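You operate a simulated robot arm through the tools that you are given. There is no shell and no other tool. Be economical: measure what you need, move in short steps, check, and stop when the job is done.

You are at the controls of a simulated two-armed robot. One attempt, no reset.

Task
Screw the cap back on the antifreeze bottle. Put the plug that says "G" from the top of the yellow table on the blue card and the plug that says "M" in the red scrap tray. Put the fine filter cartridge from the top of the yellow table on the green blind. Put the blue-banded pipe on the top of the yellow table away on the top of the grey table. Take the blue pad from the top of the pink table and put it on the top of the blue table. Take the blue carton from the top of the steel bench and leave it on top of the small flange. Fetch the 4 bar gauge from the top of the yellow table and stand it on the top of the white bench. Put one of the spacers from the top of the yellow table on the top of the steel bench. Put one of the shims from the top of the green bench on the job card there. Take the descaler bottle and leave it on the permit card. Put three of the brown cartons from the top of the black table on top of the drip pan there. Do these in any order. Set down upright: plug, filter cartridge, blue carton, gauge, descaler bottle, brown carton.

It is judged by the outcome, as a careful person would: the job done as asked, and still so three seconds after it is handed in. It fails if anything else is knocked over, pushed out of place, dropped, spilled or broken. A push-on lid holds only when it is set on centred and level and pressed home; a screw cap is set on level and turned clockwise until tight.

Robot
Two 7-joint arms with two-finger parallel grippers on one trunk, on a base that drives. Base frame: it is fixed to the floor where the robot stands at the start and does not move with it; the origin is under the middle of the robot, x ahead of it, y to its left, z up; the surface under the hand at the start is at about z = 0.85. Units: m, degrees, N and s.
The left shoulder is at the start at [0.07, 0.163, 1.245], the right one opposite. With the tool pointing down near the work surface each hand reaches from about 0.38 to 0.88 m from the robot's upright axis, wherever it stands, measured 20 degrees to its own side. Places, roughly: antifreeze bottle [0.75, 0.25, 1]; blue card [0.5, -0.25, 0.75]; blue carton [1.5, -0.75, 1]; blue pad (8x8x5 cm) [10.5, -8.6, 0.9]; blue-banded pipe (45x10x10 cm) [0.7, -0.6, 0.9]; brown carton [1.25, -3.25, 1]; descaler bottle [0.75, 1.5, 0.75]; drip pan (20x24x5 cm) [1.1, -4, 0.9]; filter cartridge [0.5, -0.75, 1]; gauge [0.75, -1.25, 1]; green blind (10x10x1 cm) [0.4, -1.4, 0.9]; job card [-1.75, 0.25, 0.75]; permit card [0.75, 2, 0.75]; plug [0.5, 0, 1]; red scrap tray (19x14 cm) [1.34, -3.74, 0.86]; shim [-1.75, 0, 0.75]; small flange (9x9x8 cm) [1.1, -0.5, 0.9]; spacer [0.75, -1.25, 0.75]; top of the blue table [8.7, -8.6, 0.8]; top of the grey table [1.4, 2.1, 0.6]; top of the steel bench [1.3, -0.6, 0.8]; top of the white bench [1.3, -5.8, 0.8]. Payload 3.43 kg a hand.
The tool frame of a hand sits at the grasp point between the pads (the TCP): z along the fingers, y along the line on which they close. The tips reach 0.034 m beyond it. Largest opening 0.128 m; finger width 0.024, thickness 0.012; the body of the gripper, 0.048 by 0.13 m, starts 0.096 m behind the TCP.
Orientation is that of the tool frame in the base frame, as [roll, pitch, yaw] about the fixed x, y, z axes, in that order (R = Rz(yaw) Ry(pitch) Rx(roll)). With the fingers straight down and closing along the base's y, the tool's x points along the base's -x, its y along +y and its z along -z.

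Tools
- The arms move only by the tool play_rows. It takes "left_series", "right_series" or both (then of equal length, played together; a hand with none holds still); each is a list that holds one entry, the list of rows, each a list of 7 numbers: the opening in per cent of the stroke, from 0 (shut) to 100 (fully open), then the shift along the base's x, y, z in cm, then the turn, a rotation vector about the base's x, y, z in degrees. In form: [[[hand, x, y, z, ax, ay, az], ...]]. A call has 1 to 12 rows; each row is the pose to reach, as a shift and turn from the pose commanded when the call began. Each row takes 0.2 s and may step no farther than 0.05 m and 8.6 degrees from the row before; otherwise, or with a gripper value out of range, the whole call is refused. Where a pose cannot be reached the arm comes as near as it can. A force on the tool above 40 N (or 10 N above the force at the start of the call, whichever is more), or a blocked arm, ends the call early, and 0.2 s more pass. Each finger travels about 0.153 m/s and halts on what it meets, pressing with about 36 N; the grip force reading is that of the motor and also rises with nothing between the fingers. The clock runs only during rows and for 0.2 s after the last one: add rows that repeat a pose to give the fingers time. The reply holds the time, the measured pose of the TCP, the force on the tool along the base axes, the opening and the grip force, in the units named above and with some noise, with the torque about the TCP (base axes, N m) and any sound that the robot's microphone picked up.
- Cameras (640 x 400 px; columns grow to the right, rows downward): "scene" is now at [0.124, -0.0536, 1.4612]; the picture's right is [-0.64, -0.76, 0.00], its down [-0.58, 0.49, -0.65] and it looks along [0.49, -0.42, -0.76] (base axes); focal length 237 px, centre (320, 200). "left" rides on the left gripper at [0.076, 0.011, -0.16] in its tool frame; the picture's right is [-0.15, 0.99, 0.00], its down [-0.88, -0.13, -0.46] and it looks along [-0.45, -0.07, 0.89] (tool axes); focal length 234 px, centre (320, 200). "right" rides on the right gripper at [0.076, -0.011, -0.16] in its tool frame; the picture's right is [0.15, 0.99, 0.00], its down [-0.88, 0.13, -0.46] and it looks along [-0.45, 0.07, 0.89] (tool axes); focal length 234 px, centre (320, 200). There is no depth. A picture from a camera that has moved, and an enlarged one, comes with that camera's place and axes in the base frame and with its lens. The place of the scene camera against the robot may be out by one fixed shift of up to 0.025 m in any direction.
- get_image(camera): a new picture of that camera. It takes no simulated time.
- move_column(by): slides the trunk up (or, below 0, down) by that many m; the arms and the scene camera ride with it, the base frame stays. It gives what a move gives, with no picture.
- steer(legs): drives the robot by 1 to 6 legs, each [ahead, left, turn to the left] in m, m and degrees, along the robot's own axes; the way and the turn of a leg run together, so that a leg with both is an arc; at most 1.5 m and 180 degrees a leg. The arms and the cameras ride along, it lands a little off, and it stops where it bumps. It gives what a move gives.
- pan_tilt(pan, tilt): turns the head with the scene camera to pan (to the left, within 86 degrees either way) and tilt (down, from -29 to 69), counted from straight ahead of the robot. It gives what a move gives.
- close_up(camera, box): a new picture of the part [left, top, right, bottom] of that camera's present view, enlarged. It takes no simulated time.
- job_done(): hands the job in; it is judged then, once.

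Go step by step. Nothing tells you exact positions but the pictures and the camera data: compare them with the known pose of the tool, close in by small moves and look again before you grip or let go. The budget is 598 turns and 370 pictures, counting those below and the enlarged ones. Unless the task says otherwise, let go and move clear before handing in, and close with one line.

The tools are called after "Call:" by a JSON object that holds its "op" and its "data". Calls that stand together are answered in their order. play_rows: Moves the arms, as the interface text tells. Its arguments: {"type":"object","properties":{"left_series":{"type":"array"},"right_series":{"type":"array"}},"required":[]} The other tools are called the same way: move_column (by) slides the trunk up or down; steer (legs) drives the base; pan_tilt (pan, tilt) turns the head that bears the scene camera; get_image (camera) takes a picture; close_up (camera, box) takes an enlarged picture of a part of a camera's view; job_done () hands the job in.

At the start:

```text
t: 0.0
left_tool_pos: [0.5148, -0.0779, 1.2033]
left_orientation: [179.9, -0.1, 179.9]
left_ft_force: [-0.1, -1.1, -0.3]
left_torque: [0.01, -0.05, -0.03]
left_grip_width: 0.1279
left_finger_force: 0.0
right_tool_pos: [0.4129, -0.4369, 1.1872]
right_orientation: [-179.9, -0.1, 179.9]
right_ft_force: [1.0, 0.4, -0.7]
right_torque: [-0.02, -0.03, -0.01]
right_grip_width: 0.1281
right_finger_force: 0.1
trunk travel left (down, up): [-0.725, 0.215]
robot x, y, heading: [0.0029, -0.0004, -0.3]
head pan, tilt: [-40.1, 49.7]
```

scene: 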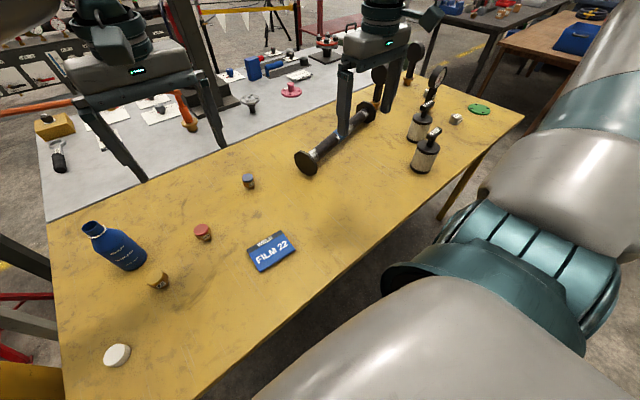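
right: 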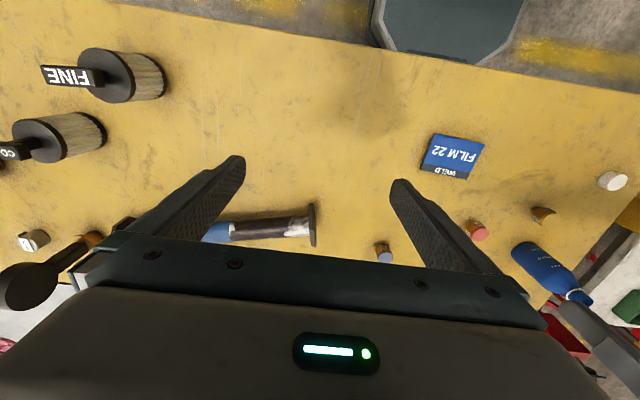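
left: 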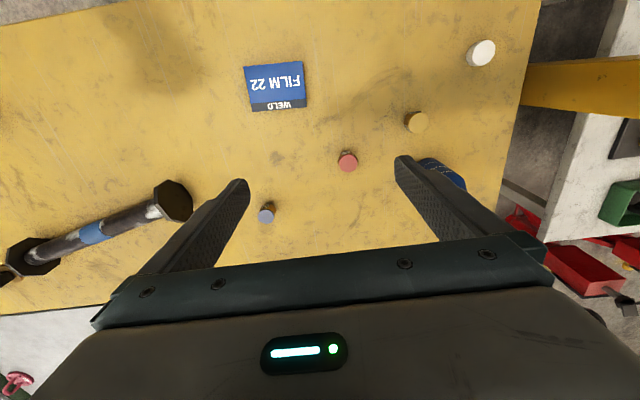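

I see the yellow table with three plugs, the open antifreeze bottle and its cap, the blue card, the pipe, the filters and the gauges. I start with close-ups to read the labels.

Call:
{"op": "close_up", "data": {"camera": "left", "box": [230, 80, 470, 230]}}

Call:
{"op": "close_up", "data": {"camera": "scene", "box": [80, 160, 320, 310]}}

Call:
{"op": "close_up", "data": {"camera": "scene", "box": [280, 40, 520, 190]}}

Call:
{"op": "close_up", "data": {"camera": "scene", "box": [0, 0, 340, 212]}}

```text
2.67 times, centred on (350, 155) of left
camera zoom: at [0.4395, -0.066, 1.3624], right [0.15, 0.99, 0.0], down [0.88, -0.13, 0.46], along [0.45, -0.07, -0.89], focal length 624 px, centre (240, 320)
```

zoom: 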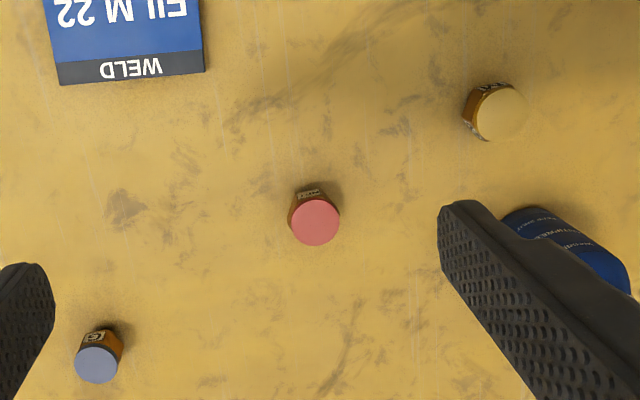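

```text
2.67 times, centred on (200, 235) of scene
camera zoom: at [0.124, -0.0536, 1.4612], right [-0.64, -0.76, 0.0], down [-0.58, 0.49, -0.65], along [0.49, -0.42, -0.76], focal length 631 px, centre (640, 107)
```

zoom: 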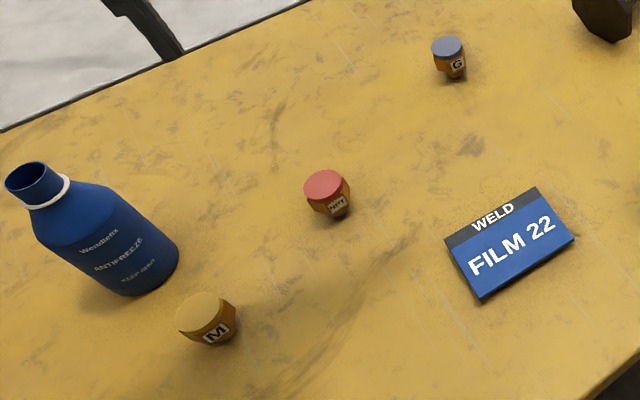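

```text
2.67 times, centred on (400, 115) of scene
camera zoom: at [0.124, -0.0536, 1.4612], right [-0.64, -0.76, 0.0], down [-0.58, 0.49, -0.65], along [0.49, -0.42, -0.76], focal length 631 px, centre (107, 427)
```

zoom: 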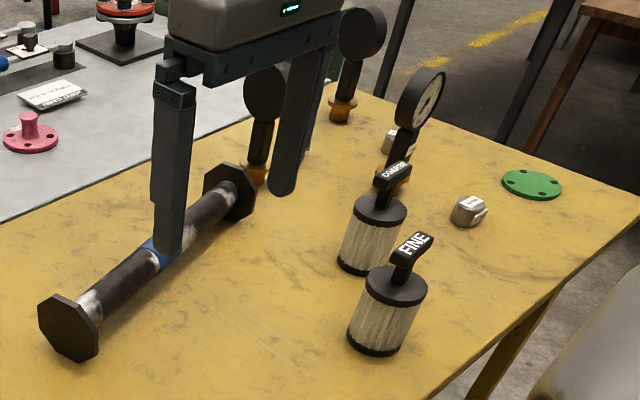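

```text
1.88 times, centred on (170, 106) of scene
camera zoom: at [0.124, -0.0536, 1.4612], right [-0.64, -0.76, 0.0], down [-0.58, 0.49, -0.65], along [0.49, -0.42, -0.76], focal length 445 px, centre (602, 377)
```

zoom: 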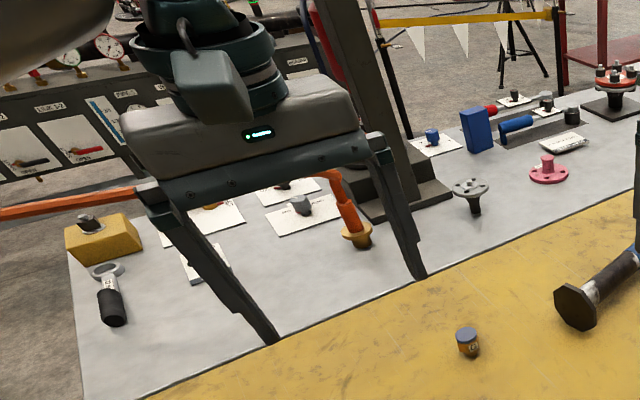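

G is the blue-topped plug near [0.70, -0.24] and M is the yellow-topped one near [0.54, 0.11]. I move the right hand above G and the left hand above the cap.

Call:
{"op": "play_rows", "data": {"left_series": [[[100, -1, 4, 0, 0, 0, 0], [100, -2, 8, 0, 0, 0, 0], [100, -3, 12, 0, 0, 0, 0], [100, -4, 16, 0, 0, 0, 0], [100, -5, 20, -2, 0, 0, 0], [100, -6, 24, -4, 0, 0, 0], [100, -7, 27, -6, 0, 0, 0], [100, -7.5, 30, -8, 0, 0, 0], [100, -7.5, 30, -8, 0, 0, 0]]], "right_series": [[[100, 3.6, 2.5, 0, 0, 0, 0], [100, 7.2, 5, 0, 0, 0, 0], [100, 10.8, 7.5, 0, 0, 0, 0], [100, 14.4, 10, -2, 0, 0, 0], [100, 18, 12.5, -4, 0, 0, 0], [100, 21.6, 15, -6, 0, 0, 0], [100, 25.2, 17.5, -9, 0, 0, 0], [100, 28.7, 19.9, -12, 0, 0, 0], [100, 28.7, 19.9, -12, 0, 0, 0]]]}}

Call:
{"op": "get_image", "data": {"camera": "right"}}

Call:
{"op": "get_image", "data": {"camera": "left"}}

```text
refused: row 7 steps farther than a row can; nothing moved
```

```text
362 pictures are left
camera right: at [0.3367, -0.4483, 1.3472], right [-0.15, 0.99, 0.0], down [0.88, 0.13, 0.46], along [0.45, 0.07, -0.89], focal length 234 px, centre (320, 200)
```

right: 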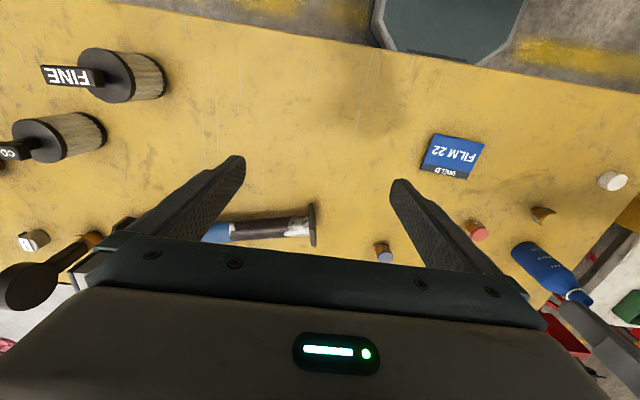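

```text
361 pictures are left
camera left: at [0.4395, -0.066, 1.3624], right [0.15, 0.99, 0.0], down [0.88, -0.13, 0.46], along [0.45, -0.07, -0.89], focal length 234 px, centre (320, 200)
```

left: 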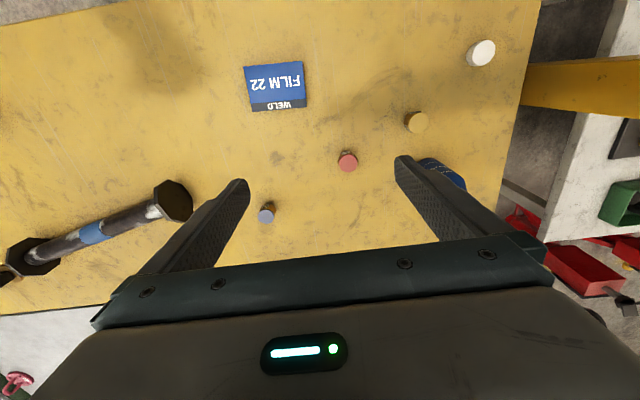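

One row stepped too far and the call was refused. I send it again with smaller steps.

Call:
{"op": "play_rows", "data": {"left_series": [[[100, -1, 4, 0, 0, 0, 0], [100, -2, 8, 0, 0, 0, 0], [100, -3, 12, 0, 0, 0, 0], [100, -4, 16, 0, 0, 0, 0], [100, -5, 20, -2, 0, 0, 0], [100, -6, 24, -4, 0, 0, 0], [100, -7, 27, -6, 0, 0, 0], [100, -7.5, 30, -8, 0, 0, 0], [100, -7.5, 30, -8, 0, 0, 0], [100, -7.5, 30, -8, 0, 0, 0]]], "right_series": [[[100, 3.2, 2.3, 0, 0, 0, 0], [100, 6.4, 4.5, 0, 0, 0, 0], [100, 9.6, 6.8, -1, 0, 0, 0], [100, 12.8, 9, -3, 0, 0, 0], [100, 16, 11.3, -5, 0, 0, 0], [100, 19.2, 13.5, -7, 0, 0, 0], [100, 22.4, 15.8, -9, 0, 0, 0], [100, 25.6, 18, -11, 0, 0, 0], [100, 28.5, 20.2, -13, 0, 0, 0], [100, 28.5, 20.2, -13, 0, 0, 0]]]}}

```text
t: 1.8
left_tool_pos: [0.6834, 0.0529, 1.1004]
left_orientation: [-176.4, -0.5, 158.0]
left_ft_force: [3.4, -1.0, -1.1]
left_torque: [0.17, 0.29, 0.06]
left_grip_width: 0.128
left_finger_force: 0.0
right_tool_pos: [0.6867, -0.51, 1.0894]
right_orientation: [-179.0, -0.6, 152.9]
right_ft_force: [2.0, 0.9, 2.7]
right_torque: [-0.13, 0.27, 0.04]
right_grip_width: 0.1283
right_finger_force: 0.1
trunk travel left (down, up): [-0.725, 0.215]
robot x, y, heading: [0.1538, -0.0493, -22.3]
head pan, tilt: [-40.1, 49.7]
stopped in row 8 (left hand): the arm was blocked; the commanded pose is now the measured one
```

The base has turned by 22 degrees, and the left arm reports it was blocked. I look before doing anything else.

Call:
{"op": "get_image", "data": {"camera": "scene"}}

Call:
{"op": "get_image", "data": {"camera": "left"}}

Call:
{"op": "get_image", "data": {"camera": "right"}}

```text
360 pictures are left
camera scene: at [0.2793, -0.1268, 1.4593], right [-0.88, -0.47, 0.02], down [-0.37, 0.67, -0.65], along [0.29, -0.58, -0.76], focal length 237 px, centre (320, 200)
```

scene: 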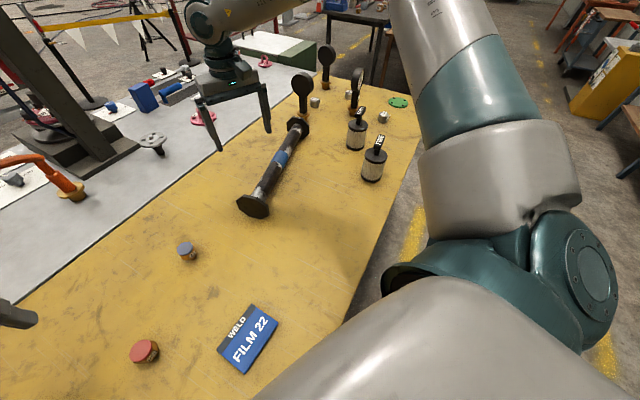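

```text
359 pictures are left
camera left: at [0.6231, 0.1012, 1.2603], right [0.51, 0.86, -0.07], down [0.78, -0.42, 0.46], along [0.36, -0.28, -0.89], focal length 234 px, centre (320, 200)
```

left: 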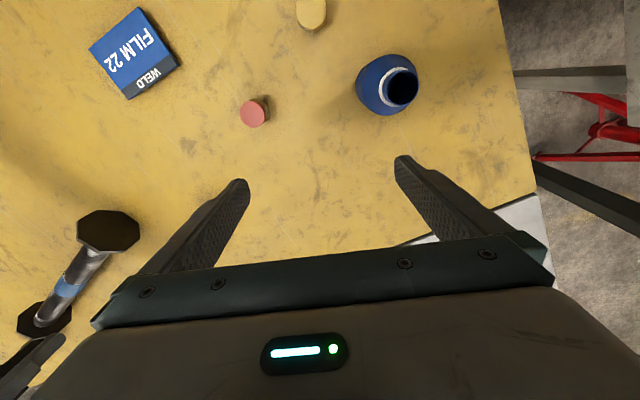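

```text
358 pictures are left
camera right: at [0.6181, -0.4829, 1.2498], right [0.32, 0.95, -0.02], down [0.85, -0.28, 0.44], along [0.42, -0.16, -0.9], focal length 234 px, centre (320, 200)
```

right: 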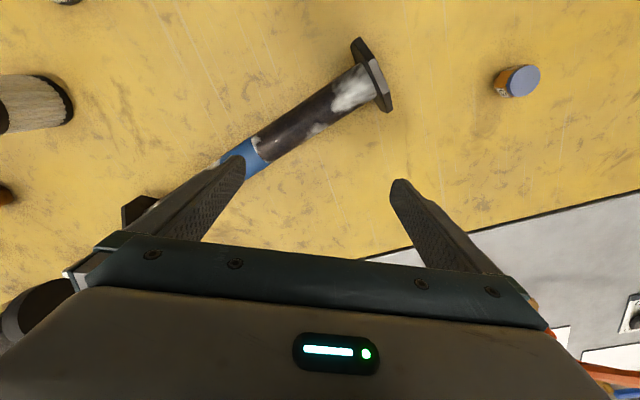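

The robot has been shoved, perhaps by an elbow against something on its left. I look left.

Call:
{"op": "pan_tilt", "data": {"pan": 80, "tilt": 35}}

Call:
{"op": "get_image", "data": {"camera": "scene"}}

```text
t: 3.8
left_tool_pos: [0.6148, 0.0621, 1.1206]
left_orientation: [-178.7, 0.3, 162.1]
left_ft_force: [0.6, 0.1, -1.1]
left_torque: [0.02, 0.0, -0.01]
left_grip_width: 0.1279
left_finger_force: 0.1
right_tool_pos: [0.6692, -0.4797, 1.085]
right_orientation: [179.8, -0.4, 159.6]
right_ft_force: [0.3, 0.1, -0.2]
right_torque: [-0.02, -0.03, -0.01]
right_grip_width: 0.1279
right_finger_force: 0.1
trunk travel left (down, up): [-0.725, 0.215]
robot x, y, heading: [0.1179, -0.0362, -17.2]
head pan, tilt: [80.0, 35.0]
```

```text
357 pictures are left
camera scene: at [0.224, 0.0051, 1.483], right [0.89, -0.46, -0.01], down [-0.27, -0.5, -0.83], along [0.38, 0.73, -0.56], focal length 237 px, centre (320, 200)
```

scene: 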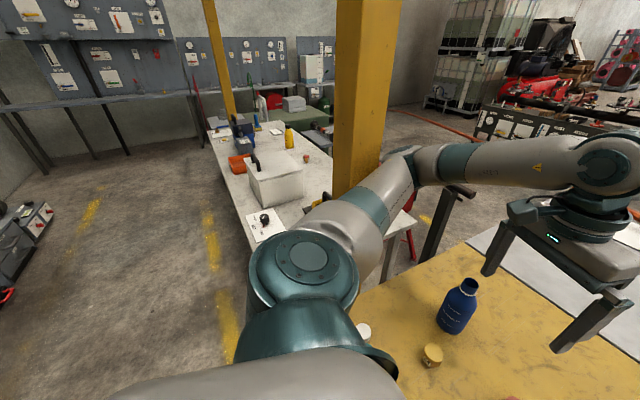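

A yellow pillar stands by the left end of the table and the left arm bumped it. Nothing seems to have fallen. I leave the left arm where it is and take the G plug with the right.

Call:
{"op": "play_rows", "data": {"right_series": [[[100, 0.5, 4, 0, 0, 0, 0], [100, 1, 8, 0, 0, 0, 0], [100, 1.5, 12, 0, 0, 0, 0], [100, 2, 16, 0, 0, 0, 0], [100, 2.5, 20, -1, 0, 0, 0], [100, 3, 24.5, -2, 0, 0, 0], [100, 3, 24.5, -4, 0, 0, 0], [100, 3, 24.5, -4, 0, 0, 0]]]}}

Call:
{"op": "get_image", "data": {"camera": "right"}}

```text
t: 5.5
left_tool_pos: [0.6141, 0.0614, 1.1223]
left_orientation: [-178.8, 0.3, 162.1]
left_ft_force: [1.1, -0.1, 0.4]
left_torque: [-0.02, 0.0, -0.01]
left_grip_width: 0.1279
left_finger_force: 0.0
right_tool_pos: [0.6003, -0.353, 1.0773]
right_orientation: [179.8, -0.3, 159.7]
right_ft_force: [0.2, 0.0, 0.0]
right_torque: [-0.02, -0.03, 0.0]
right_grip_width: 0.128
right_finger_force: 0.0
right hand out of reach, approached as far as the arm can: row 2, 3, 4, 5, 6, 7, 8
trunk travel left (down, up): [-0.725, 0.215]
robot x, y, heading: [0.1181, -0.0391, -17.3]
head pan, tilt: [80.0, 35.0]
```

```text
356 pictures are left
camera right: at [0.5259, -0.3371, 1.2363], right [0.21, 0.98, 0.01], down [0.87, -0.19, 0.45], along [0.44, -0.09, -0.89], focal length 234 px, centre (320, 200)
```

right: 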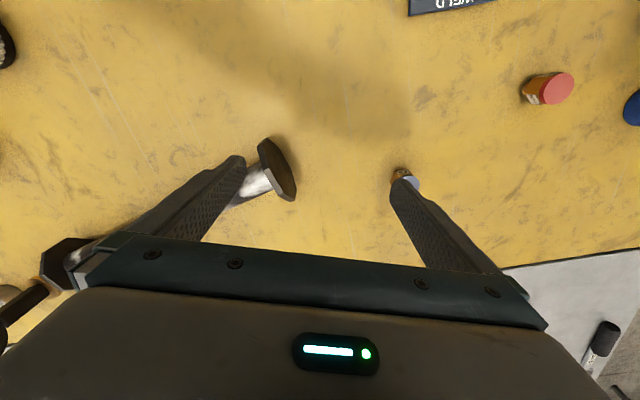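

The right hand cannot reach across its own side from this stance. I back off from the table and square up again, clear of the pillar.

Call:
{"op": "steer", "data": {"legs": [[-0.25, 0, 0], [0, 0, 17.2]]}}

Call:
{"op": "get_image", "data": {"camera": "scene"}}

```text
t: 6.2
left_tool_pos: [0.6128, 0.0603, 1.1215]
left_orientation: [-178.3, 0.6, 161.3]
left_ft_force: [0.4, 0.6, 0.3]
left_torque: [-0.01, 0.02, 0.02]
left_grip_width: 0.1279
left_finger_force: 0.1
right_tool_pos: [0.5971, -0.3517, 1.08]
right_orientation: [-180.0, 0.0, 159.3]
right_ft_force: [-0.2, -0.8, 0.7]
right_torque: [0.0, -0.04, -0.02]
right_grip_width: 0.1282
right_finger_force: 0.0
trunk travel left (down, up): [-0.725, 0.215]
robot x, y, heading: [0.1171, -0.0406, -17.9]
head pan, tilt: [80.0, 35.0]
stopped in leg 1: the robot was blocked; the commanded pose is now the measured one
```

```text
355 pictures are left
camera scene: at [0.2219, 0.0125, 1.4829], right [0.88, -0.47, 0.0], down [-0.27, -0.5, -0.82], along [0.38, 0.73, -0.57], focal length 237 px, centre (320, 200)
```

scene: 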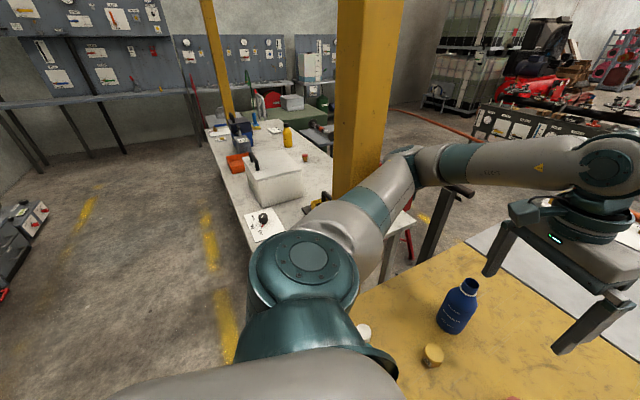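

Backing straight off would press the arm into the pillar. I move back and to the right instead, then turn.

Call:
{"op": "steer", "data": {"legs": [[0, -0.08, 0], [-0.15, -0.08, 0]]}}

```text
t: 8.3
left_tool_pos: [0.4224, -0.0373, 1.1196]
left_orientation: [-178.0, 0.6, 161.3]
left_ft_force: [0.5, 0.4, -0.4]
left_torque: [0.02, 0.0, -0.02]
left_grip_width: 0.128
left_finger_force: 0.0
right_tool_pos: [0.4032, -0.4508, 1.0812]
right_orientation: [-179.7, 0.0, 159.0]
right_ft_force: [0.8, 0.6, 0.1]
right_torque: [-0.02, 0.01, 0.01]
right_grip_width: 0.1281
right_finger_force: 0.1
trunk travel left (down, up): [-0.725, 0.215]
robot x, y, heading: [-0.0778, -0.1455, -18.1]
head pan, tilt: [80.0, 35.0]
```

The arm is free. Now I turn to face the table.

Call:
{"op": "steer", "data": {"legs": [[0, 0, 18]]}}

Call:
{"op": "get_image", "data": {"camera": "scene"}}

```text
t: 9.7
left_tool_pos: [0.3637, 0.1079, 1.1204]
left_orientation: [-178.0, 0.5, 179.3]
left_ft_force: [0.0, -0.4, -0.1]
left_torque: [-0.04, -0.01, -0.02]
left_grip_width: 0.128
left_finger_force: 0.0
right_tool_pos: [0.4734, -0.2912, 1.0817]
right_orientation: [-179.7, 0.1, 176.9]
right_ft_force: [-0.1, 0.1, -0.2]
right_torque: [-0.02, 0.01, 0.03]
right_grip_width: 0.1281
right_finger_force: 0.1
trunk travel left (down, up): [-0.725, 0.215]
robot x, y, heading: [-0.075, -0.1451, -0.2]
head pan, tilt: [80.0, 35.0]
```

```text
354 pictures are left
camera scene: at [0.0056, -0.0612, 1.4825], right [0.98, -0.18, 0.0], down [-0.1, -0.56, -0.82], along [0.14, 0.81, -0.57], focal length 237 px, centre (320, 200)
```

scene: 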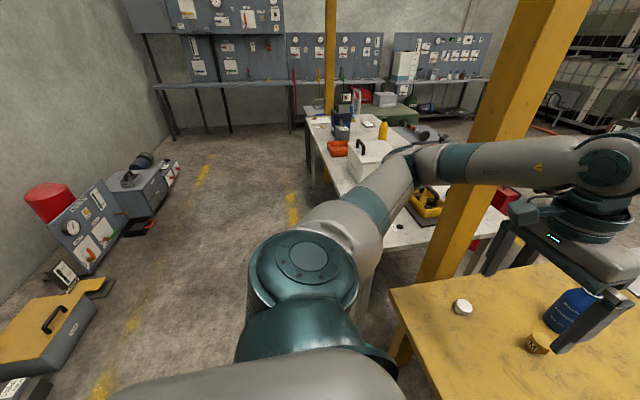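

The pillar stands beyond the left end of the table, near [0.6, 0.5]. I step to a better stance for G, then bring the right hand over it.

Call:
{"op": "steer", "data": {"legs": [[0.04, 0.08, 0]]}}

Call:
{"op": "play_rows", "data": {"right_series": [[[100, 4, 0, 0, 0, 0, 0], [100, 8, 0, 0, 0, 0, 0], [100, 12, 0, 0, 0, 0, 0], [100, 16, 0, 0, 0, 0, 1.5], [100, 18.5, -1.5, 0, 0, 0, 3], [100, 18.5, -1.5, 0, 0, 0, 3]]]}}

Call:
{"op": "get_image", "data": {"camera": "right"}}

```text
t: 10.8
left_tool_pos: [0.4047, 0.1854, 1.1206]
left_orientation: [-178.1, 0.7, 179.4]
left_ft_force: [0.3, 0.4, 0.3]
left_torque: [0.0, 0.01, 0.01]
left_grip_width: 0.128
left_finger_force: 0.0
right_tool_pos: [0.5136, -0.2153, 1.0819]
right_orientation: [-179.7, 0.1, 176.9]
right_ft_force: [-0.1, 0.8, -0.4]
right_torque: [0.02, 0.0, -0.01]
right_grip_width: 0.1279
right_finger_force: 0.2
trunk travel left (down, up): [-0.725, 0.215]
robot x, y, heading: [-0.0337, -0.0624, -0.2]
head pan, tilt: [80.0, 35.0]
```

```text
t: 12.2
left_tool_pos: [0.4035, 0.1857, 1.1204]
left_orientation: [-178.0, 0.7, 179.2]
left_ft_force: [-0.9, -0.1, 0.0]
left_torque: [-0.01, -0.01, 0.01]
left_grip_width: 0.1278
left_finger_force: 0.1
right_tool_pos: [0.6286, -0.2907, 1.095]
right_orientation: [-179.7, 0.2, 179.9]
right_ft_force: [0.5, 0.0, -0.7]
right_torque: [-0.01, 0.0, -0.04]
right_grip_width: 0.1281
right_finger_force: 0.0
right hand out of reach, approached as far as the arm can: row 1, 2, 3, 4, 5, 6
trunk travel left (down, up): [-0.725, 0.215]
robot x, y, heading: [-0.0372, -0.0682, -0.5]
head pan, tilt: [80.0, 35.0]
```

```text
353 pictures are left
camera right: at [0.5512, -0.3005, 1.2539], right [-0.15, 0.99, -0.01], down [0.88, 0.13, 0.46], along [0.45, 0.06, -0.89], focal length 234 px, centre (320, 200)
```

right: 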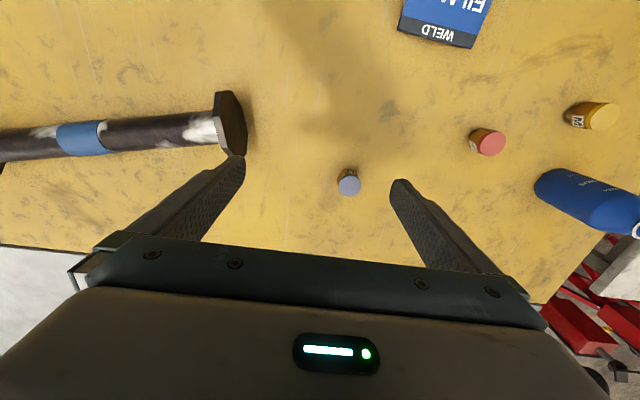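

The right arm seems limited to at least about 18 degrees on its own side. I turn the base a little left so that G falls in its range.

Call:
{"op": "steer", "data": {"legs": [[0, 0, 13]]}}

Call:
{"op": "get_image", "data": {"camera": "right"}}

```text
t: 13.4
left_tool_pos: [0.3361, 0.2769, 1.1212]
left_orientation: [-178.0, 0.6, -167.9]
left_ft_force: [0.4, -0.9, 0.8]
left_torque: [0.0, -0.01, 0.01]
left_grip_width: 0.128
left_finger_force: 0.0
right_tool_pos: [0.6616, -0.1385, 1.0942]
right_orientation: [-179.7, 0.1, -167.1]
right_ft_force: [0.5, 0.0, 0.3]
right_torque: [0.02, -0.03, 0.05]
right_grip_width: 0.1281
right_finger_force: 0.0
trunk travel left (down, up): [-0.725, 0.215]
robot x, y, heading: [-0.0356, -0.0675, 12.6]
head pan, tilt: [80.0, 35.0]
```

```text
352 pictures are left
camera right: at [0.5891, -0.1643, 1.2536], right [-0.36, 0.93, -0.01], down [0.83, 0.32, 0.46], along [0.43, 0.16, -0.89], focal length 234 px, centre (320, 200)
```

right: 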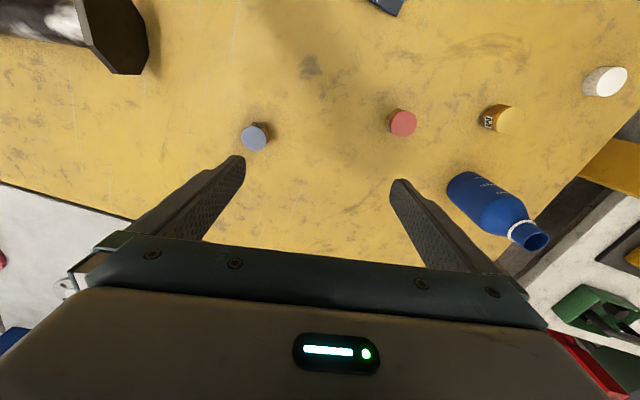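

G is confirmed at about [0.701, -0.233]. I move over it and descend partway.

Call:
{"op": "play_rows", "data": {"right_series": [[[100, 1, -3, 0, 0, 0, 0], [80, 2, -6, 0, 0, 0, 0], [70, 4, -9.5, 0, 0, 0, 0], [70, 4, -9.5, -4.5, 0, 0, 0], [70, 4, -9.5, -9, 0, 0, 0], [70, 4, -9.5, -13, 0, 0, 0], [70, 4, -9.5, -13, 0, 0, 0]]]}}

Call:
{"op": "get_image", "data": {"camera": "right"}}

```text
t: 15.0
left_tool_pos: [0.3365, 0.2779, 1.1215]
left_orientation: [-178.0, 0.7, -167.9]
left_ft_force: [-0.3, 0.4, -0.3]
left_torque: [-0.01, 0.03, 0.02]
left_grip_width: 0.1285
left_finger_force: 0.1
right_tool_pos: [0.6993, -0.2306, 0.9659]
right_orientation: [-179.8, 0.3, -167.1]
right_ft_force: [0.3, -0.7, -0.4]
right_torque: [-0.02, -0.03, 0.0]
right_grip_width: 0.0898
right_finger_force: 0.1
trunk travel left (down, up): [-0.725, 0.215]
robot x, y, heading: [-0.0335, -0.0703, 12.4]
head pan, tilt: [80.0, 35.0]
```

```text
351 pictures are left
camera right: at [0.6267, -0.2576, 1.125], right [-0.36, 0.93, -0.01], down [0.83, 0.32, 0.46], along [0.43, 0.16, -0.89], focal length 234 px, centre (320, 200)
```

right: 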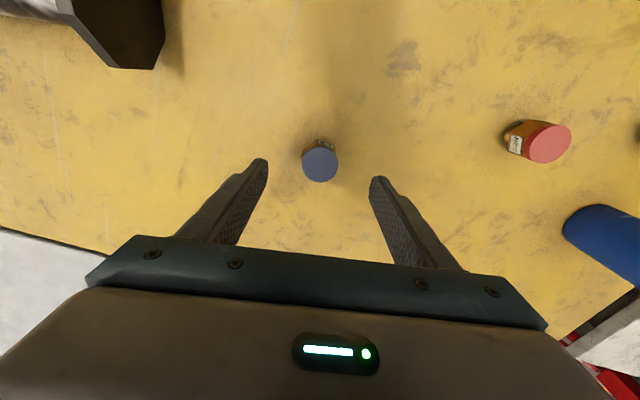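

The plug is centred between the fingers. I descend, grip and lift.

Call:
{"op": "play_rows", "data": {"right_series": [[[70, 0.3, 0, -4, 0, 0, 0], [70, 0.3, 0, -7, 0, 0, 0], [70, 0.3, 0, -7, 0, 0, 0], [0, 0.3, 0, -7, 0, 0, 0], [0, 0.3, 0, -7, 0, 0, 0], [0, 0.3, 0, -7, 0, 0, 0], [0, 0.3, 0, -3, 0, 0, 0], [0, 0.3, 0, 1, 0, 0, 0], [0, 0.3, 0, 5, 0, 0, 0]]]}}

Call:
{"op": "get_image", "data": {"camera": "right"}}

```text
t: 17.0
left_tool_pos: [0.3355, 0.2775, 1.1219]
left_orientation: [-178.0, 0.6, -167.9]
left_ft_force: [-0.9, -0.2, 0.1]
left_torque: [-0.01, -0.01, -0.01]
left_grip_width: 0.1282
left_finger_force: 0.1
right_tool_pos: [0.704, -0.2322, 1.0169]
right_orientation: [-179.8, 0.1, -167.2]
right_ft_force: [-0.7, -0.5, -0.5]
right_torque: [0.01, 0.01, 0.0]
right_grip_width: 0.0
right_finger_force: 32.6
right hand out of reach, approached as far as the arm can: row 1, 2, 3, 4, 5, 6, 7
trunk travel left (down, up): [-0.725, 0.215]
robot x, y, heading: [-0.0346, -0.0645, 12.6]
head pan, tilt: [80.0, 35.0]
```

```text
350 pictures are left
camera right: at [0.6325, -0.2589, 1.1763], right [-0.36, 0.93, -0.01], down [0.83, 0.32, 0.46], along [0.43, 0.16, -0.89], focal length 234 px, centre (320, 200)
```

right: 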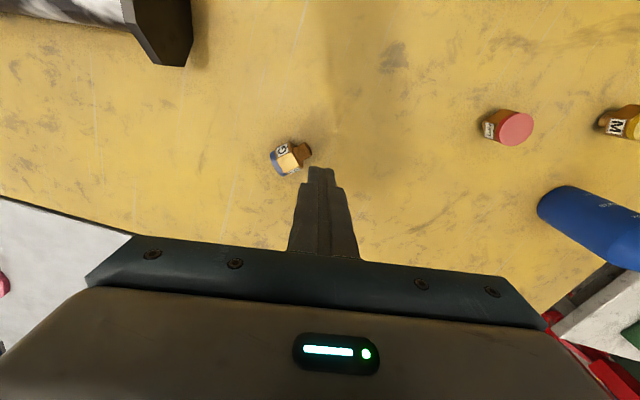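

The right hand did not get down all the way, nipped the plug's top, and tipped G onto its side near [0.736, -0.264]. I lift the right hand away and restation so the left arm can pick it up and right it.

Call:
{"op": "play_rows", "data": {"right_series": [[[0, 0, 0, 4.5, 0, 0, 0], [0, -3, -1, 8, 0, 0, 0], [0, -7, -2, 10, 0, 0, 0], [0, -11, -3, 12.5, 0, 0, 0], [0, -15, -4.5, 15, 0, 0, 0], [0, -19, -6, 17.5, 0, 0, 0], [0, -23, -7.5, 20, 0, 0, 0], [20, -26.7, -9, 22, 0, 0, 0], [40, -26.7, -9, 23, 0, 0, 0]]]}}

Call:
{"op": "pan_tilt", "data": {"pan": 0, "tilt": 50}}

Call:
{"op": "get_image", "data": {"camera": "scene"}}

```text
t: 19.0
left_tool_pos: [0.3374, 0.2787, 1.1205]
left_orientation: [-178.0, 0.5, -167.9]
left_ft_force: [-0.4, -0.5, 0.6]
left_torque: [-0.03, 0.01, 0.01]
left_grip_width: 0.128
left_finger_force: 0.0
right_tool_pos: [0.4377, -0.3214, 1.2453]
right_orientation: [-179.7, 0.2, -167.3]
right_ft_force: [0.5, 0.7, -0.4]
right_torque: [-0.03, 0.02, 0.03]
right_grip_width: 0.0516
right_finger_force: 0.1
trunk travel left (down, up): [-0.725, 0.215]
robot x, y, heading: [-0.0362, -0.0651, 12.8]
head pan, tilt: [80.0, 35.0]
```

```text
t: 20.6
left_tool_pos: [0.336, 0.2762, 1.1204]
left_orientation: [-178.1, 0.8, -167.8]
left_ft_force: [1.0, -0.5, -0.8]
left_torque: [-0.02, -0.01, 0.0]
left_grip_width: 0.128
left_finger_force: 0.0
right_tool_pos: [0.4371, -0.3224, 1.2446]
right_orientation: [-179.7, 0.1, -167.2]
right_ft_force: [0.3, 0.1, -0.3]
right_torque: [-0.01, -0.05, 0.02]
right_grip_width: 0.0513
right_finger_force: 0.1
trunk travel left (down, up): [-0.725, 0.215]
robot x, y, heading: [-0.033, -0.0653, 12.6]
head pan, tilt: [0.0, 50.0]
```

```text
349 pictures are left
camera scene: at [0.1035, -0.0418, 1.4608], right [0.22, -0.98, 0.0], down [-0.75, -0.17, -0.64], along [0.63, 0.14, -0.77], focal length 237 px, centre (320, 200)
```

scene: 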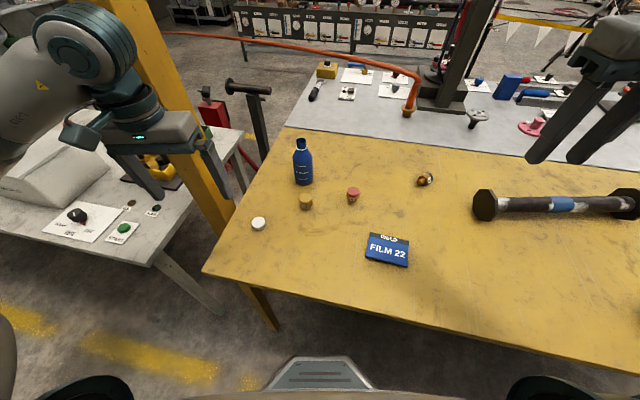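

Now I drive to a stance facing G with the left arm on its own side.

Call:
{"op": "steer", "data": {"legs": [[0.1, -0.174, 0], [0, 0, -42]]}}

Call:
{"op": "get_image", "data": {"camera": "left"}}

Call:
{"op": "get_image", "data": {"camera": "scene"}}

```text
t: 23.1
left_tool_pos: [0.5331, 0.044, 1.1218]
left_orientation: [-178.2, 0.6, -179.5]
left_ft_force: [-0.2, 0.3, -0.1]
left_torque: [-0.03, 0.03, 0.01]
left_grip_width: 0.1279
left_finger_force: 0.0
right_tool_pos: [0.5097, -0.5654, 1.2444]
right_orientation: [-179.9, 0.2, -179.1]
right_ft_force: [0.2, -1.1, -0.5]
right_torque: [-0.03, 0.04, 0.01]
right_grip_width: 0.0511
right_finger_force: 0.1
trunk travel left (down, up): [-0.725, 0.215]
robot x, y, heading: [0.1031, -0.2188, 0.3]
head pan, tilt: [0.0, 50.0]
stopped in leg 2: the robot was blocked; the commanded pose is now the measured one
```

```text
348 pictures are left
camera left: at [0.4564, 0.0602, 1.2805], right [0.14, 0.99, -0.03], down [0.88, -0.11, 0.47], along [0.46, -0.09, -0.88], focal length 234 px, centre (320, 200)
```

left: 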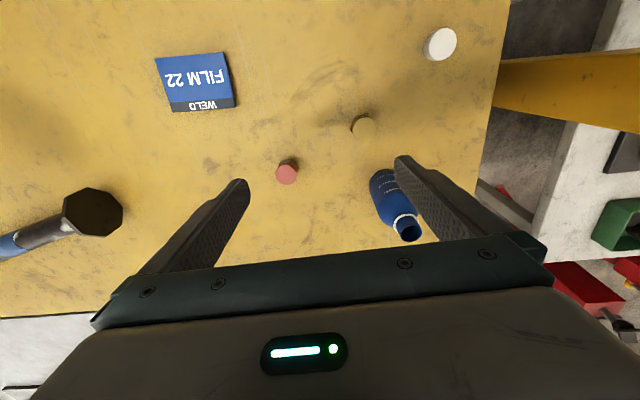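

```text
347 pictures are left
camera scene: at [0.2405, -0.2202, 1.4611], right [0.01, -1.0, 0.0], down [-0.76, -0.01, -0.64], along [0.64, 0.01, -0.76], focal length 237 px, centre (320, 200)
```

scene: 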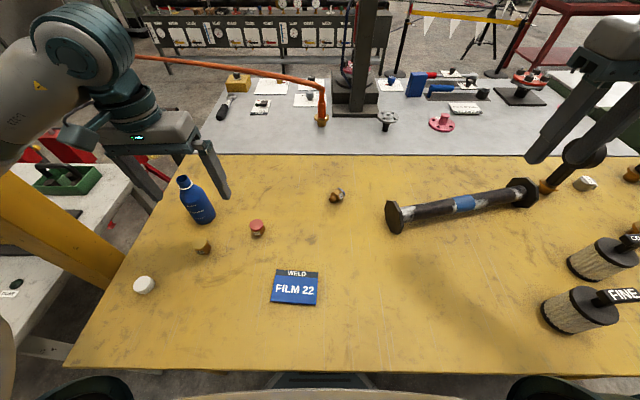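

The left arm again meets the pillar during the turn. I back away first, turn there, then approach.

Call:
{"op": "steer", "data": {"legs": [[-0.25, -0.05, 0], [0, 0, -30], [0.21, 0.19, 0]]}}

Call:
{"op": "get_image", "data": {"camera": "left"}}

```text
t: 28.0
left_tool_pos: [0.634, -0.1998, 1.1196]
left_orientation: [-178.1, 0.5, 150.6]
left_ft_force: [0.5, -0.6, 0.3]
left_torque: [0.01, -0.01, -0.01]
left_grip_width: 0.128
left_finger_force: 0.1
right_tool_pos: [0.3062, -0.7157, 1.2445]
right_orientation: [-179.9, 0.2, 150.7]
right_ft_force: [-0.9, 0.3, 0.2]
right_torque: [0.0, -0.01, 0.01]
right_grip_width: 0.0511
right_finger_force: 0.1
trunk travel left (down, up): [-0.725, 0.215]
robot x, y, heading: [0.1292, -0.2092, -29.7]
head pan, tilt: [0.0, 50.0]
```

```text
346 pictures are left
camera left: at [0.5741, -0.1475, 1.2794], right [0.61, 0.79, -0.03], down [0.71, -0.53, 0.47], along [0.35, -0.31, -0.88], focal length 234 px, centre (320, 200)
```

left: 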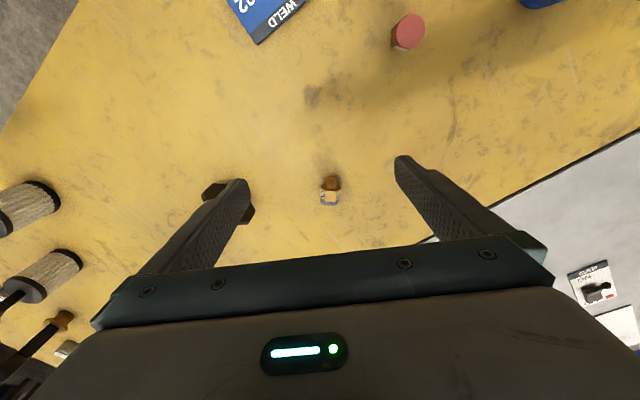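

The plug lies almost in line with the hand. I take a close-up to measure its axis and size.

Call:
{"op": "close_up", "data": {"camera": "left", "box": [280, 160, 380, 222]}}

```text
6.40 times, centred on (330, 191) of left
camera zoom: at [0.5741, -0.1475, 1.2794], right [0.61, 0.79, -0.03], down [0.71, -0.53, 0.47], along [0.35, -0.31, -0.88], focal length 1499 px, centre (256, 258)
```

zoom: 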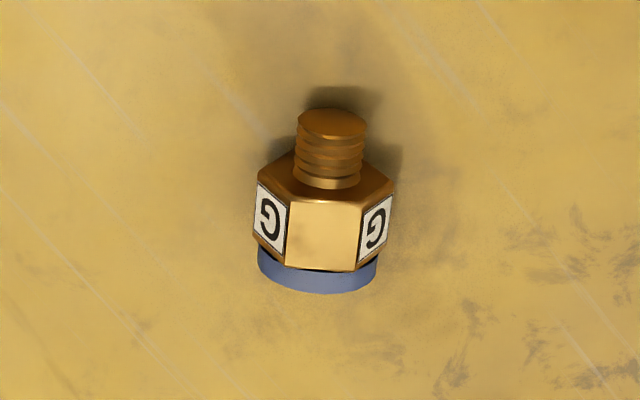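

The plug lies with its axis at about -42 degrees, stud toward the robot. I will grip it with the hand tilted back, then swing the tilt forward to stand it up. First I align the yaw and move above it.

Call:
{"op": "play_rows", "data": {"left_series": [[[100, 2, -1.5, -2, 0, 0, -4], [80, 4, -2.7, -5, 0, 0, -8], [65, 7, -4.5, -8, 0, 0, -12.6], [65, 10, -6.5, -8, 0, 0, -12.6], [65, 10, -6.5, -8, 0, 0, -12.6]]]}}

Call:
{"op": "get_image", "data": {"camera": "left"}}

```text
t: 29.2
left_tool_pos: [0.7355, -0.2629, 1.0391]
left_orientation: [-178.2, 0.5, 137.9]
left_ft_force: [-0.3, 0.1, 0.4]
left_torque: [-0.03, -0.03, -0.03]
left_grip_width: 0.0832
left_finger_force: 0.0
right_tool_pos: [0.307, -0.715, 1.2428]
right_orientation: [-179.8, 0.0, 150.7]
right_ft_force: [0.8, -0.2, -0.6]
right_torque: [-0.04, 0.03, -0.01]
right_grip_width: 0.0515
right_finger_force: 0.0
trunk travel left (down, up): [-0.725, 0.215]
robot x, y, heading: [0.1249, -0.2093, -29.4]
head pan, tilt: [0.0, 50.0]
```

```text
344 pictures are left
camera left: at [0.6891, -0.1993, 1.1969], right [0.77, 0.64, -0.03], down [0.57, -0.67, 0.47], along [0.28, -0.38, -0.88], focal length 234 px, centre (320, 200)
```

left: 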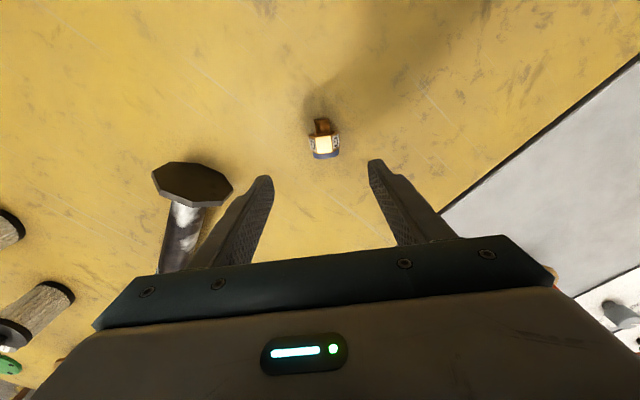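

Aligned to within a few degrees. I tilt the hand back by 35 degrees above the plug and check.

Call:
{"op": "play_rows", "data": {"left_series": [[[65, 0.4, -0.3, -1, 4.5, 5.3, 0.8], [65, 0.8, -0.7, -3, 9.1, 10.6, 1.6], [65, 1.2, -1.0, -5, 13.6, 15.9, 2.4], [65, 1.6, -1.4, -7, 18.2, 21.2, 3.2], [65, 2.0, -1.7, -9, 22.7, 26.5, 4], [65, 2.0, -1.7, -9, 22.7, 26.5, 4]]]}}

Call:
{"op": "get_image", "data": {"camera": "left"}}

Call:
{"op": "get_image", "data": {"camera": "scene"}}

```text
t: 30.6
left_tool_pos: [0.7536, -0.2807, 0.9503]
left_orientation: [-178.5, -34.5, 142.2]
left_ft_force: [0.4, -0.2, 0.4]
left_torque: [-0.01, 0.0, -0.01]
left_grip_width: 0.0831
left_finger_force: 0.0
right_tool_pos: [0.3058, -0.7153, 1.2449]
right_orientation: [-179.8, 0.1, 150.6]
right_ft_force: [0.4, 0.5, -0.3]
right_torque: [-0.02, 0.0, 0.01]
right_grip_width: 0.0509
right_finger_force: 0.1
trunk travel left (down, up): [-0.725, 0.215]
robot x, y, heading: [0.125, -0.2114, -29.5]
head pan, tilt: [0.0, 50.0]
```

```text
343 pictures are left
camera left: at [0.7848, -0.2855, 1.1242], right [0.69, 0.72, -0.1], down [0.71, -0.7, -0.12], along [-0.16, 0.01, -0.99], focal length 234 px, centre (320, 200)
```

left: 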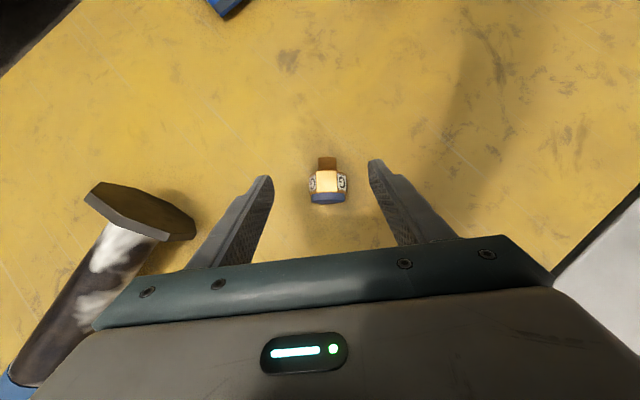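

```text
342 pictures are left
camera scene: at [0.2519, -0.274, 1.4608], right [-0.49, -0.87, 0.0], down [-0.67, 0.38, -0.64], along [0.56, -0.32, -0.77], focal length 237 px, centre (320, 200)
```

scene: 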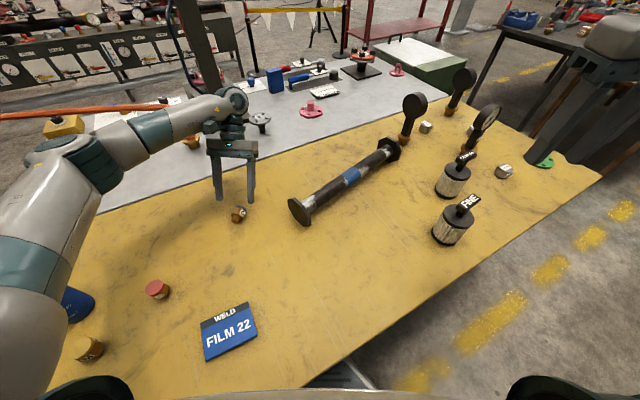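

The fingers straddle it well. I descend, close and lift.

Call:
{"op": "play_rows", "data": {"left_series": [[[65, -0.2, 0.1, -3, 0, 0, 0], [65, -0.2, 0.1, -5, 0, 0, 0], [65, -0.2, 0.1, -6.2, 0, 0, 0], [65, -0.2, 0.1, -6.2, 0, 0, 0], [0, -0.2, 0.1, -6.2, 0, 0, 0], [0, -0.2, 0.1, -6.2, 0, 0, 0], [0, -0.2, 0.1, -6.2, 0, 0, 0]]]}}

Call:
{"op": "get_image", "data": {"camera": "left"}}

```text
t: 32.2
left_tool_pos: [0.7513, -0.281, 0.8884]
left_orientation: [-178.6, -34.4, 142.2]
left_ft_force: [-0.4, 0.3, 0.8]
left_torque: [0.01, -0.01, 0.0]
left_grip_width: 0.0406
left_finger_force: 36.3
right_tool_pos: [0.3079, -0.7155, 1.2438]
right_orientation: [-179.8, 0.0, 150.7]
right_ft_force: [-0.2, -0.6, -0.3]
right_torque: [0.0, -0.01, 0.0]
right_grip_width: 0.0513
right_finger_force: 0.0
trunk travel left (down, up): [-0.725, 0.215]
robot x, y, heading: [0.1293, -0.2087, -29.3]
head pan, tilt: [0.0, 50.0]
```

```text
341 pictures are left
camera left: at [0.7821, -0.2851, 1.0629], right [0.69, 0.72, -0.1], down [0.71, -0.7, -0.12], along [-0.16, 0.01, -0.99], focal length 234 px, centre (320, 200)
```

left: 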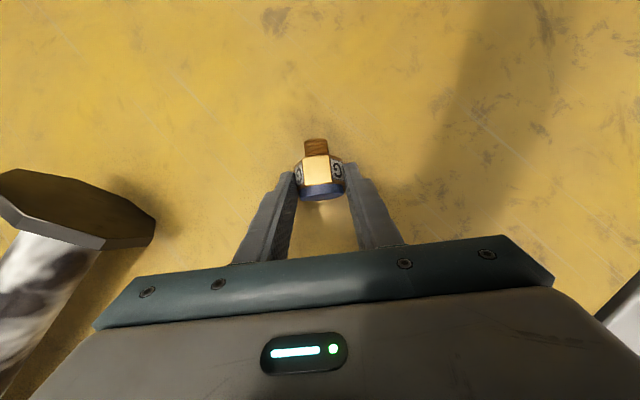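

G is gripped. I lift it and begin swinging the tilt forward.

Call:
{"op": "play_rows", "data": {"left_series": [[[0, 0, 0, 4, 0, 0, 0], [0, 0, 0, 8, 0, 0, 0], [0, 0, 0, 12, -4.9, -6.2, 0], [0, 0, 0, 14, -9.9, -12.5, 0], [0, 0, 0, 14, -14.9, -18.7, 0], [0, 0, 0, 14, -19.8, -25, 0], [0, 0, 0, 14, -24.8, -31.2, 0], [0, 0, 0, 14, -29.8, -37.4, 0], [0, 0, 0, 14, -34.7, -43.7, 0], [0, 0, 0, 14, -34.7, -43.7, 0]]]}}

Call:
{"op": "get_image", "data": {"camera": "scene"}}

```text
t: 34.4
left_tool_pos: [0.7529, -0.2819, 1.0278]
left_orientation: [-177.8, 21.5, 142.2]
left_ft_force: [0.0, 0.5, -1.4]
left_torque: [0.01, 0.04, 0.02]
left_grip_width: 0.0405
left_finger_force: 36.4
right_tool_pos: [0.3076, -0.7154, 1.2444]
right_orientation: [-179.7, 0.1, 150.8]
right_ft_force: [-0.1, -0.1, 0.4]
right_torque: [0.01, 0.05, 0.0]
right_grip_width: 0.0511
right_finger_force: 0.0
trunk travel left (down, up): [-0.725, 0.215]
robot x, y, heading: [0.1266, -0.2088, -29.4]
head pan, tilt: [0.0, 50.0]
```

```text
340 pictures are left
camera scene: at [0.2527, -0.2755, 1.4607], right [-0.49, -0.87, 0.0], down [-0.67, 0.38, -0.64], along [0.56, -0.31, -0.77], focal length 237 px, centre (320, 200)
```

scene: 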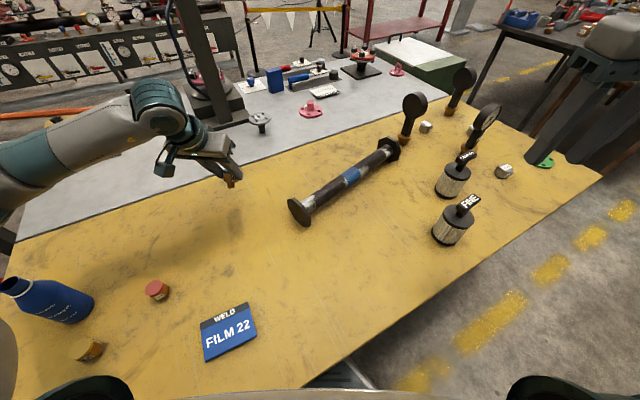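

I finish standing it up, then drive back so the card lies under the left hand.

Call:
{"op": "play_rows", "data": {"left_series": [[[0, 0, 0, 1, -5.2, -6.2, 0], [0, 0, 0, 2, -10.4, -12.4, 0], [0, 0, 0, 3, -15.6, -18.6, 0], [0, 0, 0, 3, -20.2, -24, 0], [0, 0, 0, 3, -20.2, -24, 0]]]}}

Call:
{"op": "steer", "data": {"legs": [[-0.325, -0.054, 0]]}}

Call:
{"op": "get_image", "data": {"camera": "scene"}}

Call:
{"op": "get_image", "data": {"camera": "left"}}

```text
t: 35.6
left_tool_pos: [0.7532, -0.282, 1.0579]
left_orientation: [-176.0, 52.8, 143.3]
left_ft_force: [-0.1, -0.7, -2.5]
left_torque: [0.03, 0.04, 0.02]
left_grip_width: 0.0407
left_finger_force: 36.3
right_tool_pos: [0.3072, -0.7168, 1.2428]
right_orientation: [-179.9, 0.2, 150.7]
right_ft_force: [0.1, -0.4, 0.6]
right_torque: [0.02, -0.02, 0.03]
right_grip_width: 0.0508
right_finger_force: 0.0
trunk travel left (down, up): [-0.725, 0.215]
robot x, y, heading: [0.1277, -0.2068, -29.3]
head pan, tilt: [0.0, 50.0]
```

```text
t: 37.7
left_tool_pos: [0.4492, -0.1724, 1.0577]
left_orientation: [-176.0, 52.7, 143.4]
left_ft_force: [-0.9, 0.0, -1.4]
left_torque: [0.04, 0.04, 0.0]
left_grip_width: 0.0405
left_finger_force: 35.6
right_tool_pos: [0.0044, -0.6069, 1.2428]
right_orientation: [-179.7, -0.1, 150.6]
right_ft_force: [-0.5, 0.7, -0.2]
right_torque: [0.02, 0.05, -0.02]
right_grip_width: 0.0511
right_finger_force: 0.0
trunk travel left (down, up): [-0.725, 0.215]
robot x, y, heading: [-0.1793, -0.101, -29.4]
head pan, tilt: [0.0, 50.0]
```

```text
339 pictures are left
camera scene: at [-0.0509, -0.1659, 1.4607], right [-0.49, -0.87, 0.0], down [-0.67, 0.38, -0.64], along [0.56, -0.32, -0.77], focal length 237 px, centre (320, 200)
```

scene: 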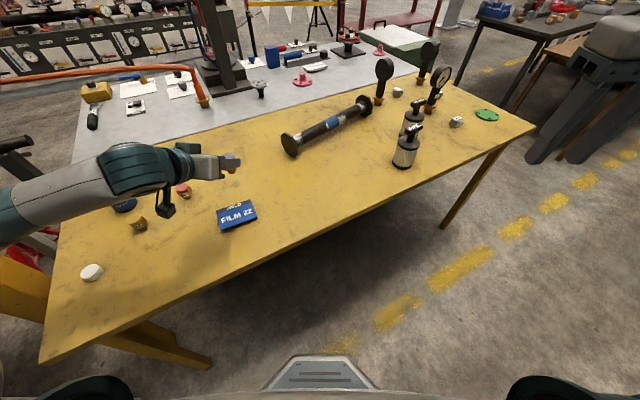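

```text
338 pictures are left
camera left: at [0.3244, -0.0513, 1.0937], right [0.7, 0.71, 0.07], down [0.07, -0.18, 0.98], along [0.71, -0.69, -0.18], focal length 234 px, centre (320, 200)
```

left: 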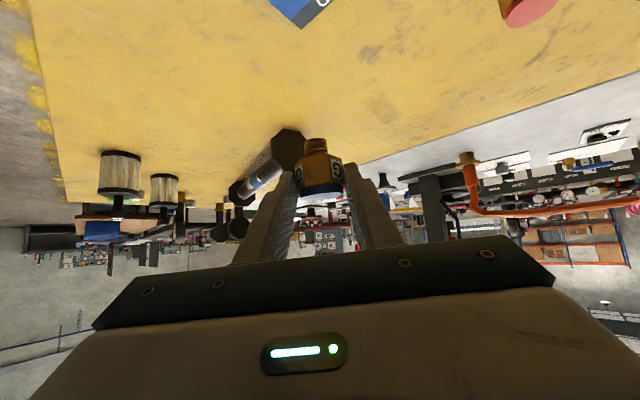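

Call:
{"op": "close_up", "data": {"camera": "scene", "box": [150, 120, 310, 220]}}

Call:
{"op": "close_up", "data": {"camera": "left", "box": [240, 110, 400, 210]}}

```text
4.00 times, centred on (230, 170) of scene
camera zoom: at [-0.0509, -0.1659, 1.4607], right [-0.49, -0.87, 0.0], down [-0.67, 0.38, -0.64], along [0.56, -0.32, -0.77], focal length 946 px, centre (680, 320)
```

zoom: 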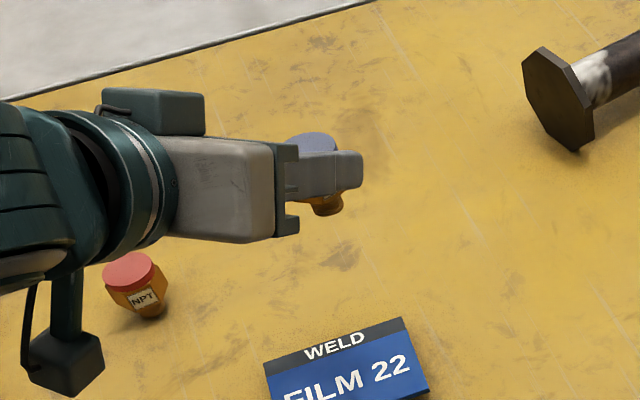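

```text
4.00 times, centred on (320, 160) of left
camera zoom: at [0.3244, -0.0513, 1.0937], right [0.7, 0.71, 0.07], down [0.07, -0.18, 0.98], along [0.71, -0.69, -0.18], focal length 937 px, centre (320, 360)
```

zoom: 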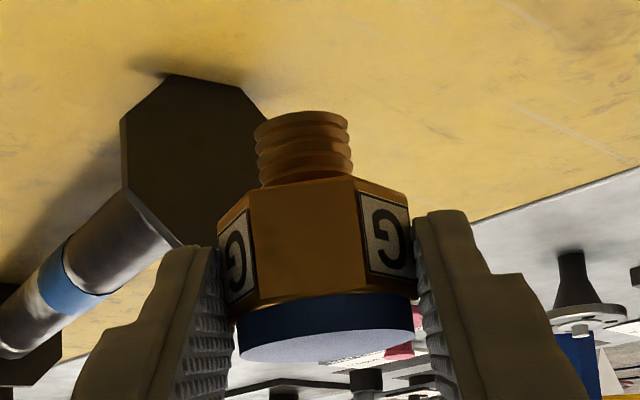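

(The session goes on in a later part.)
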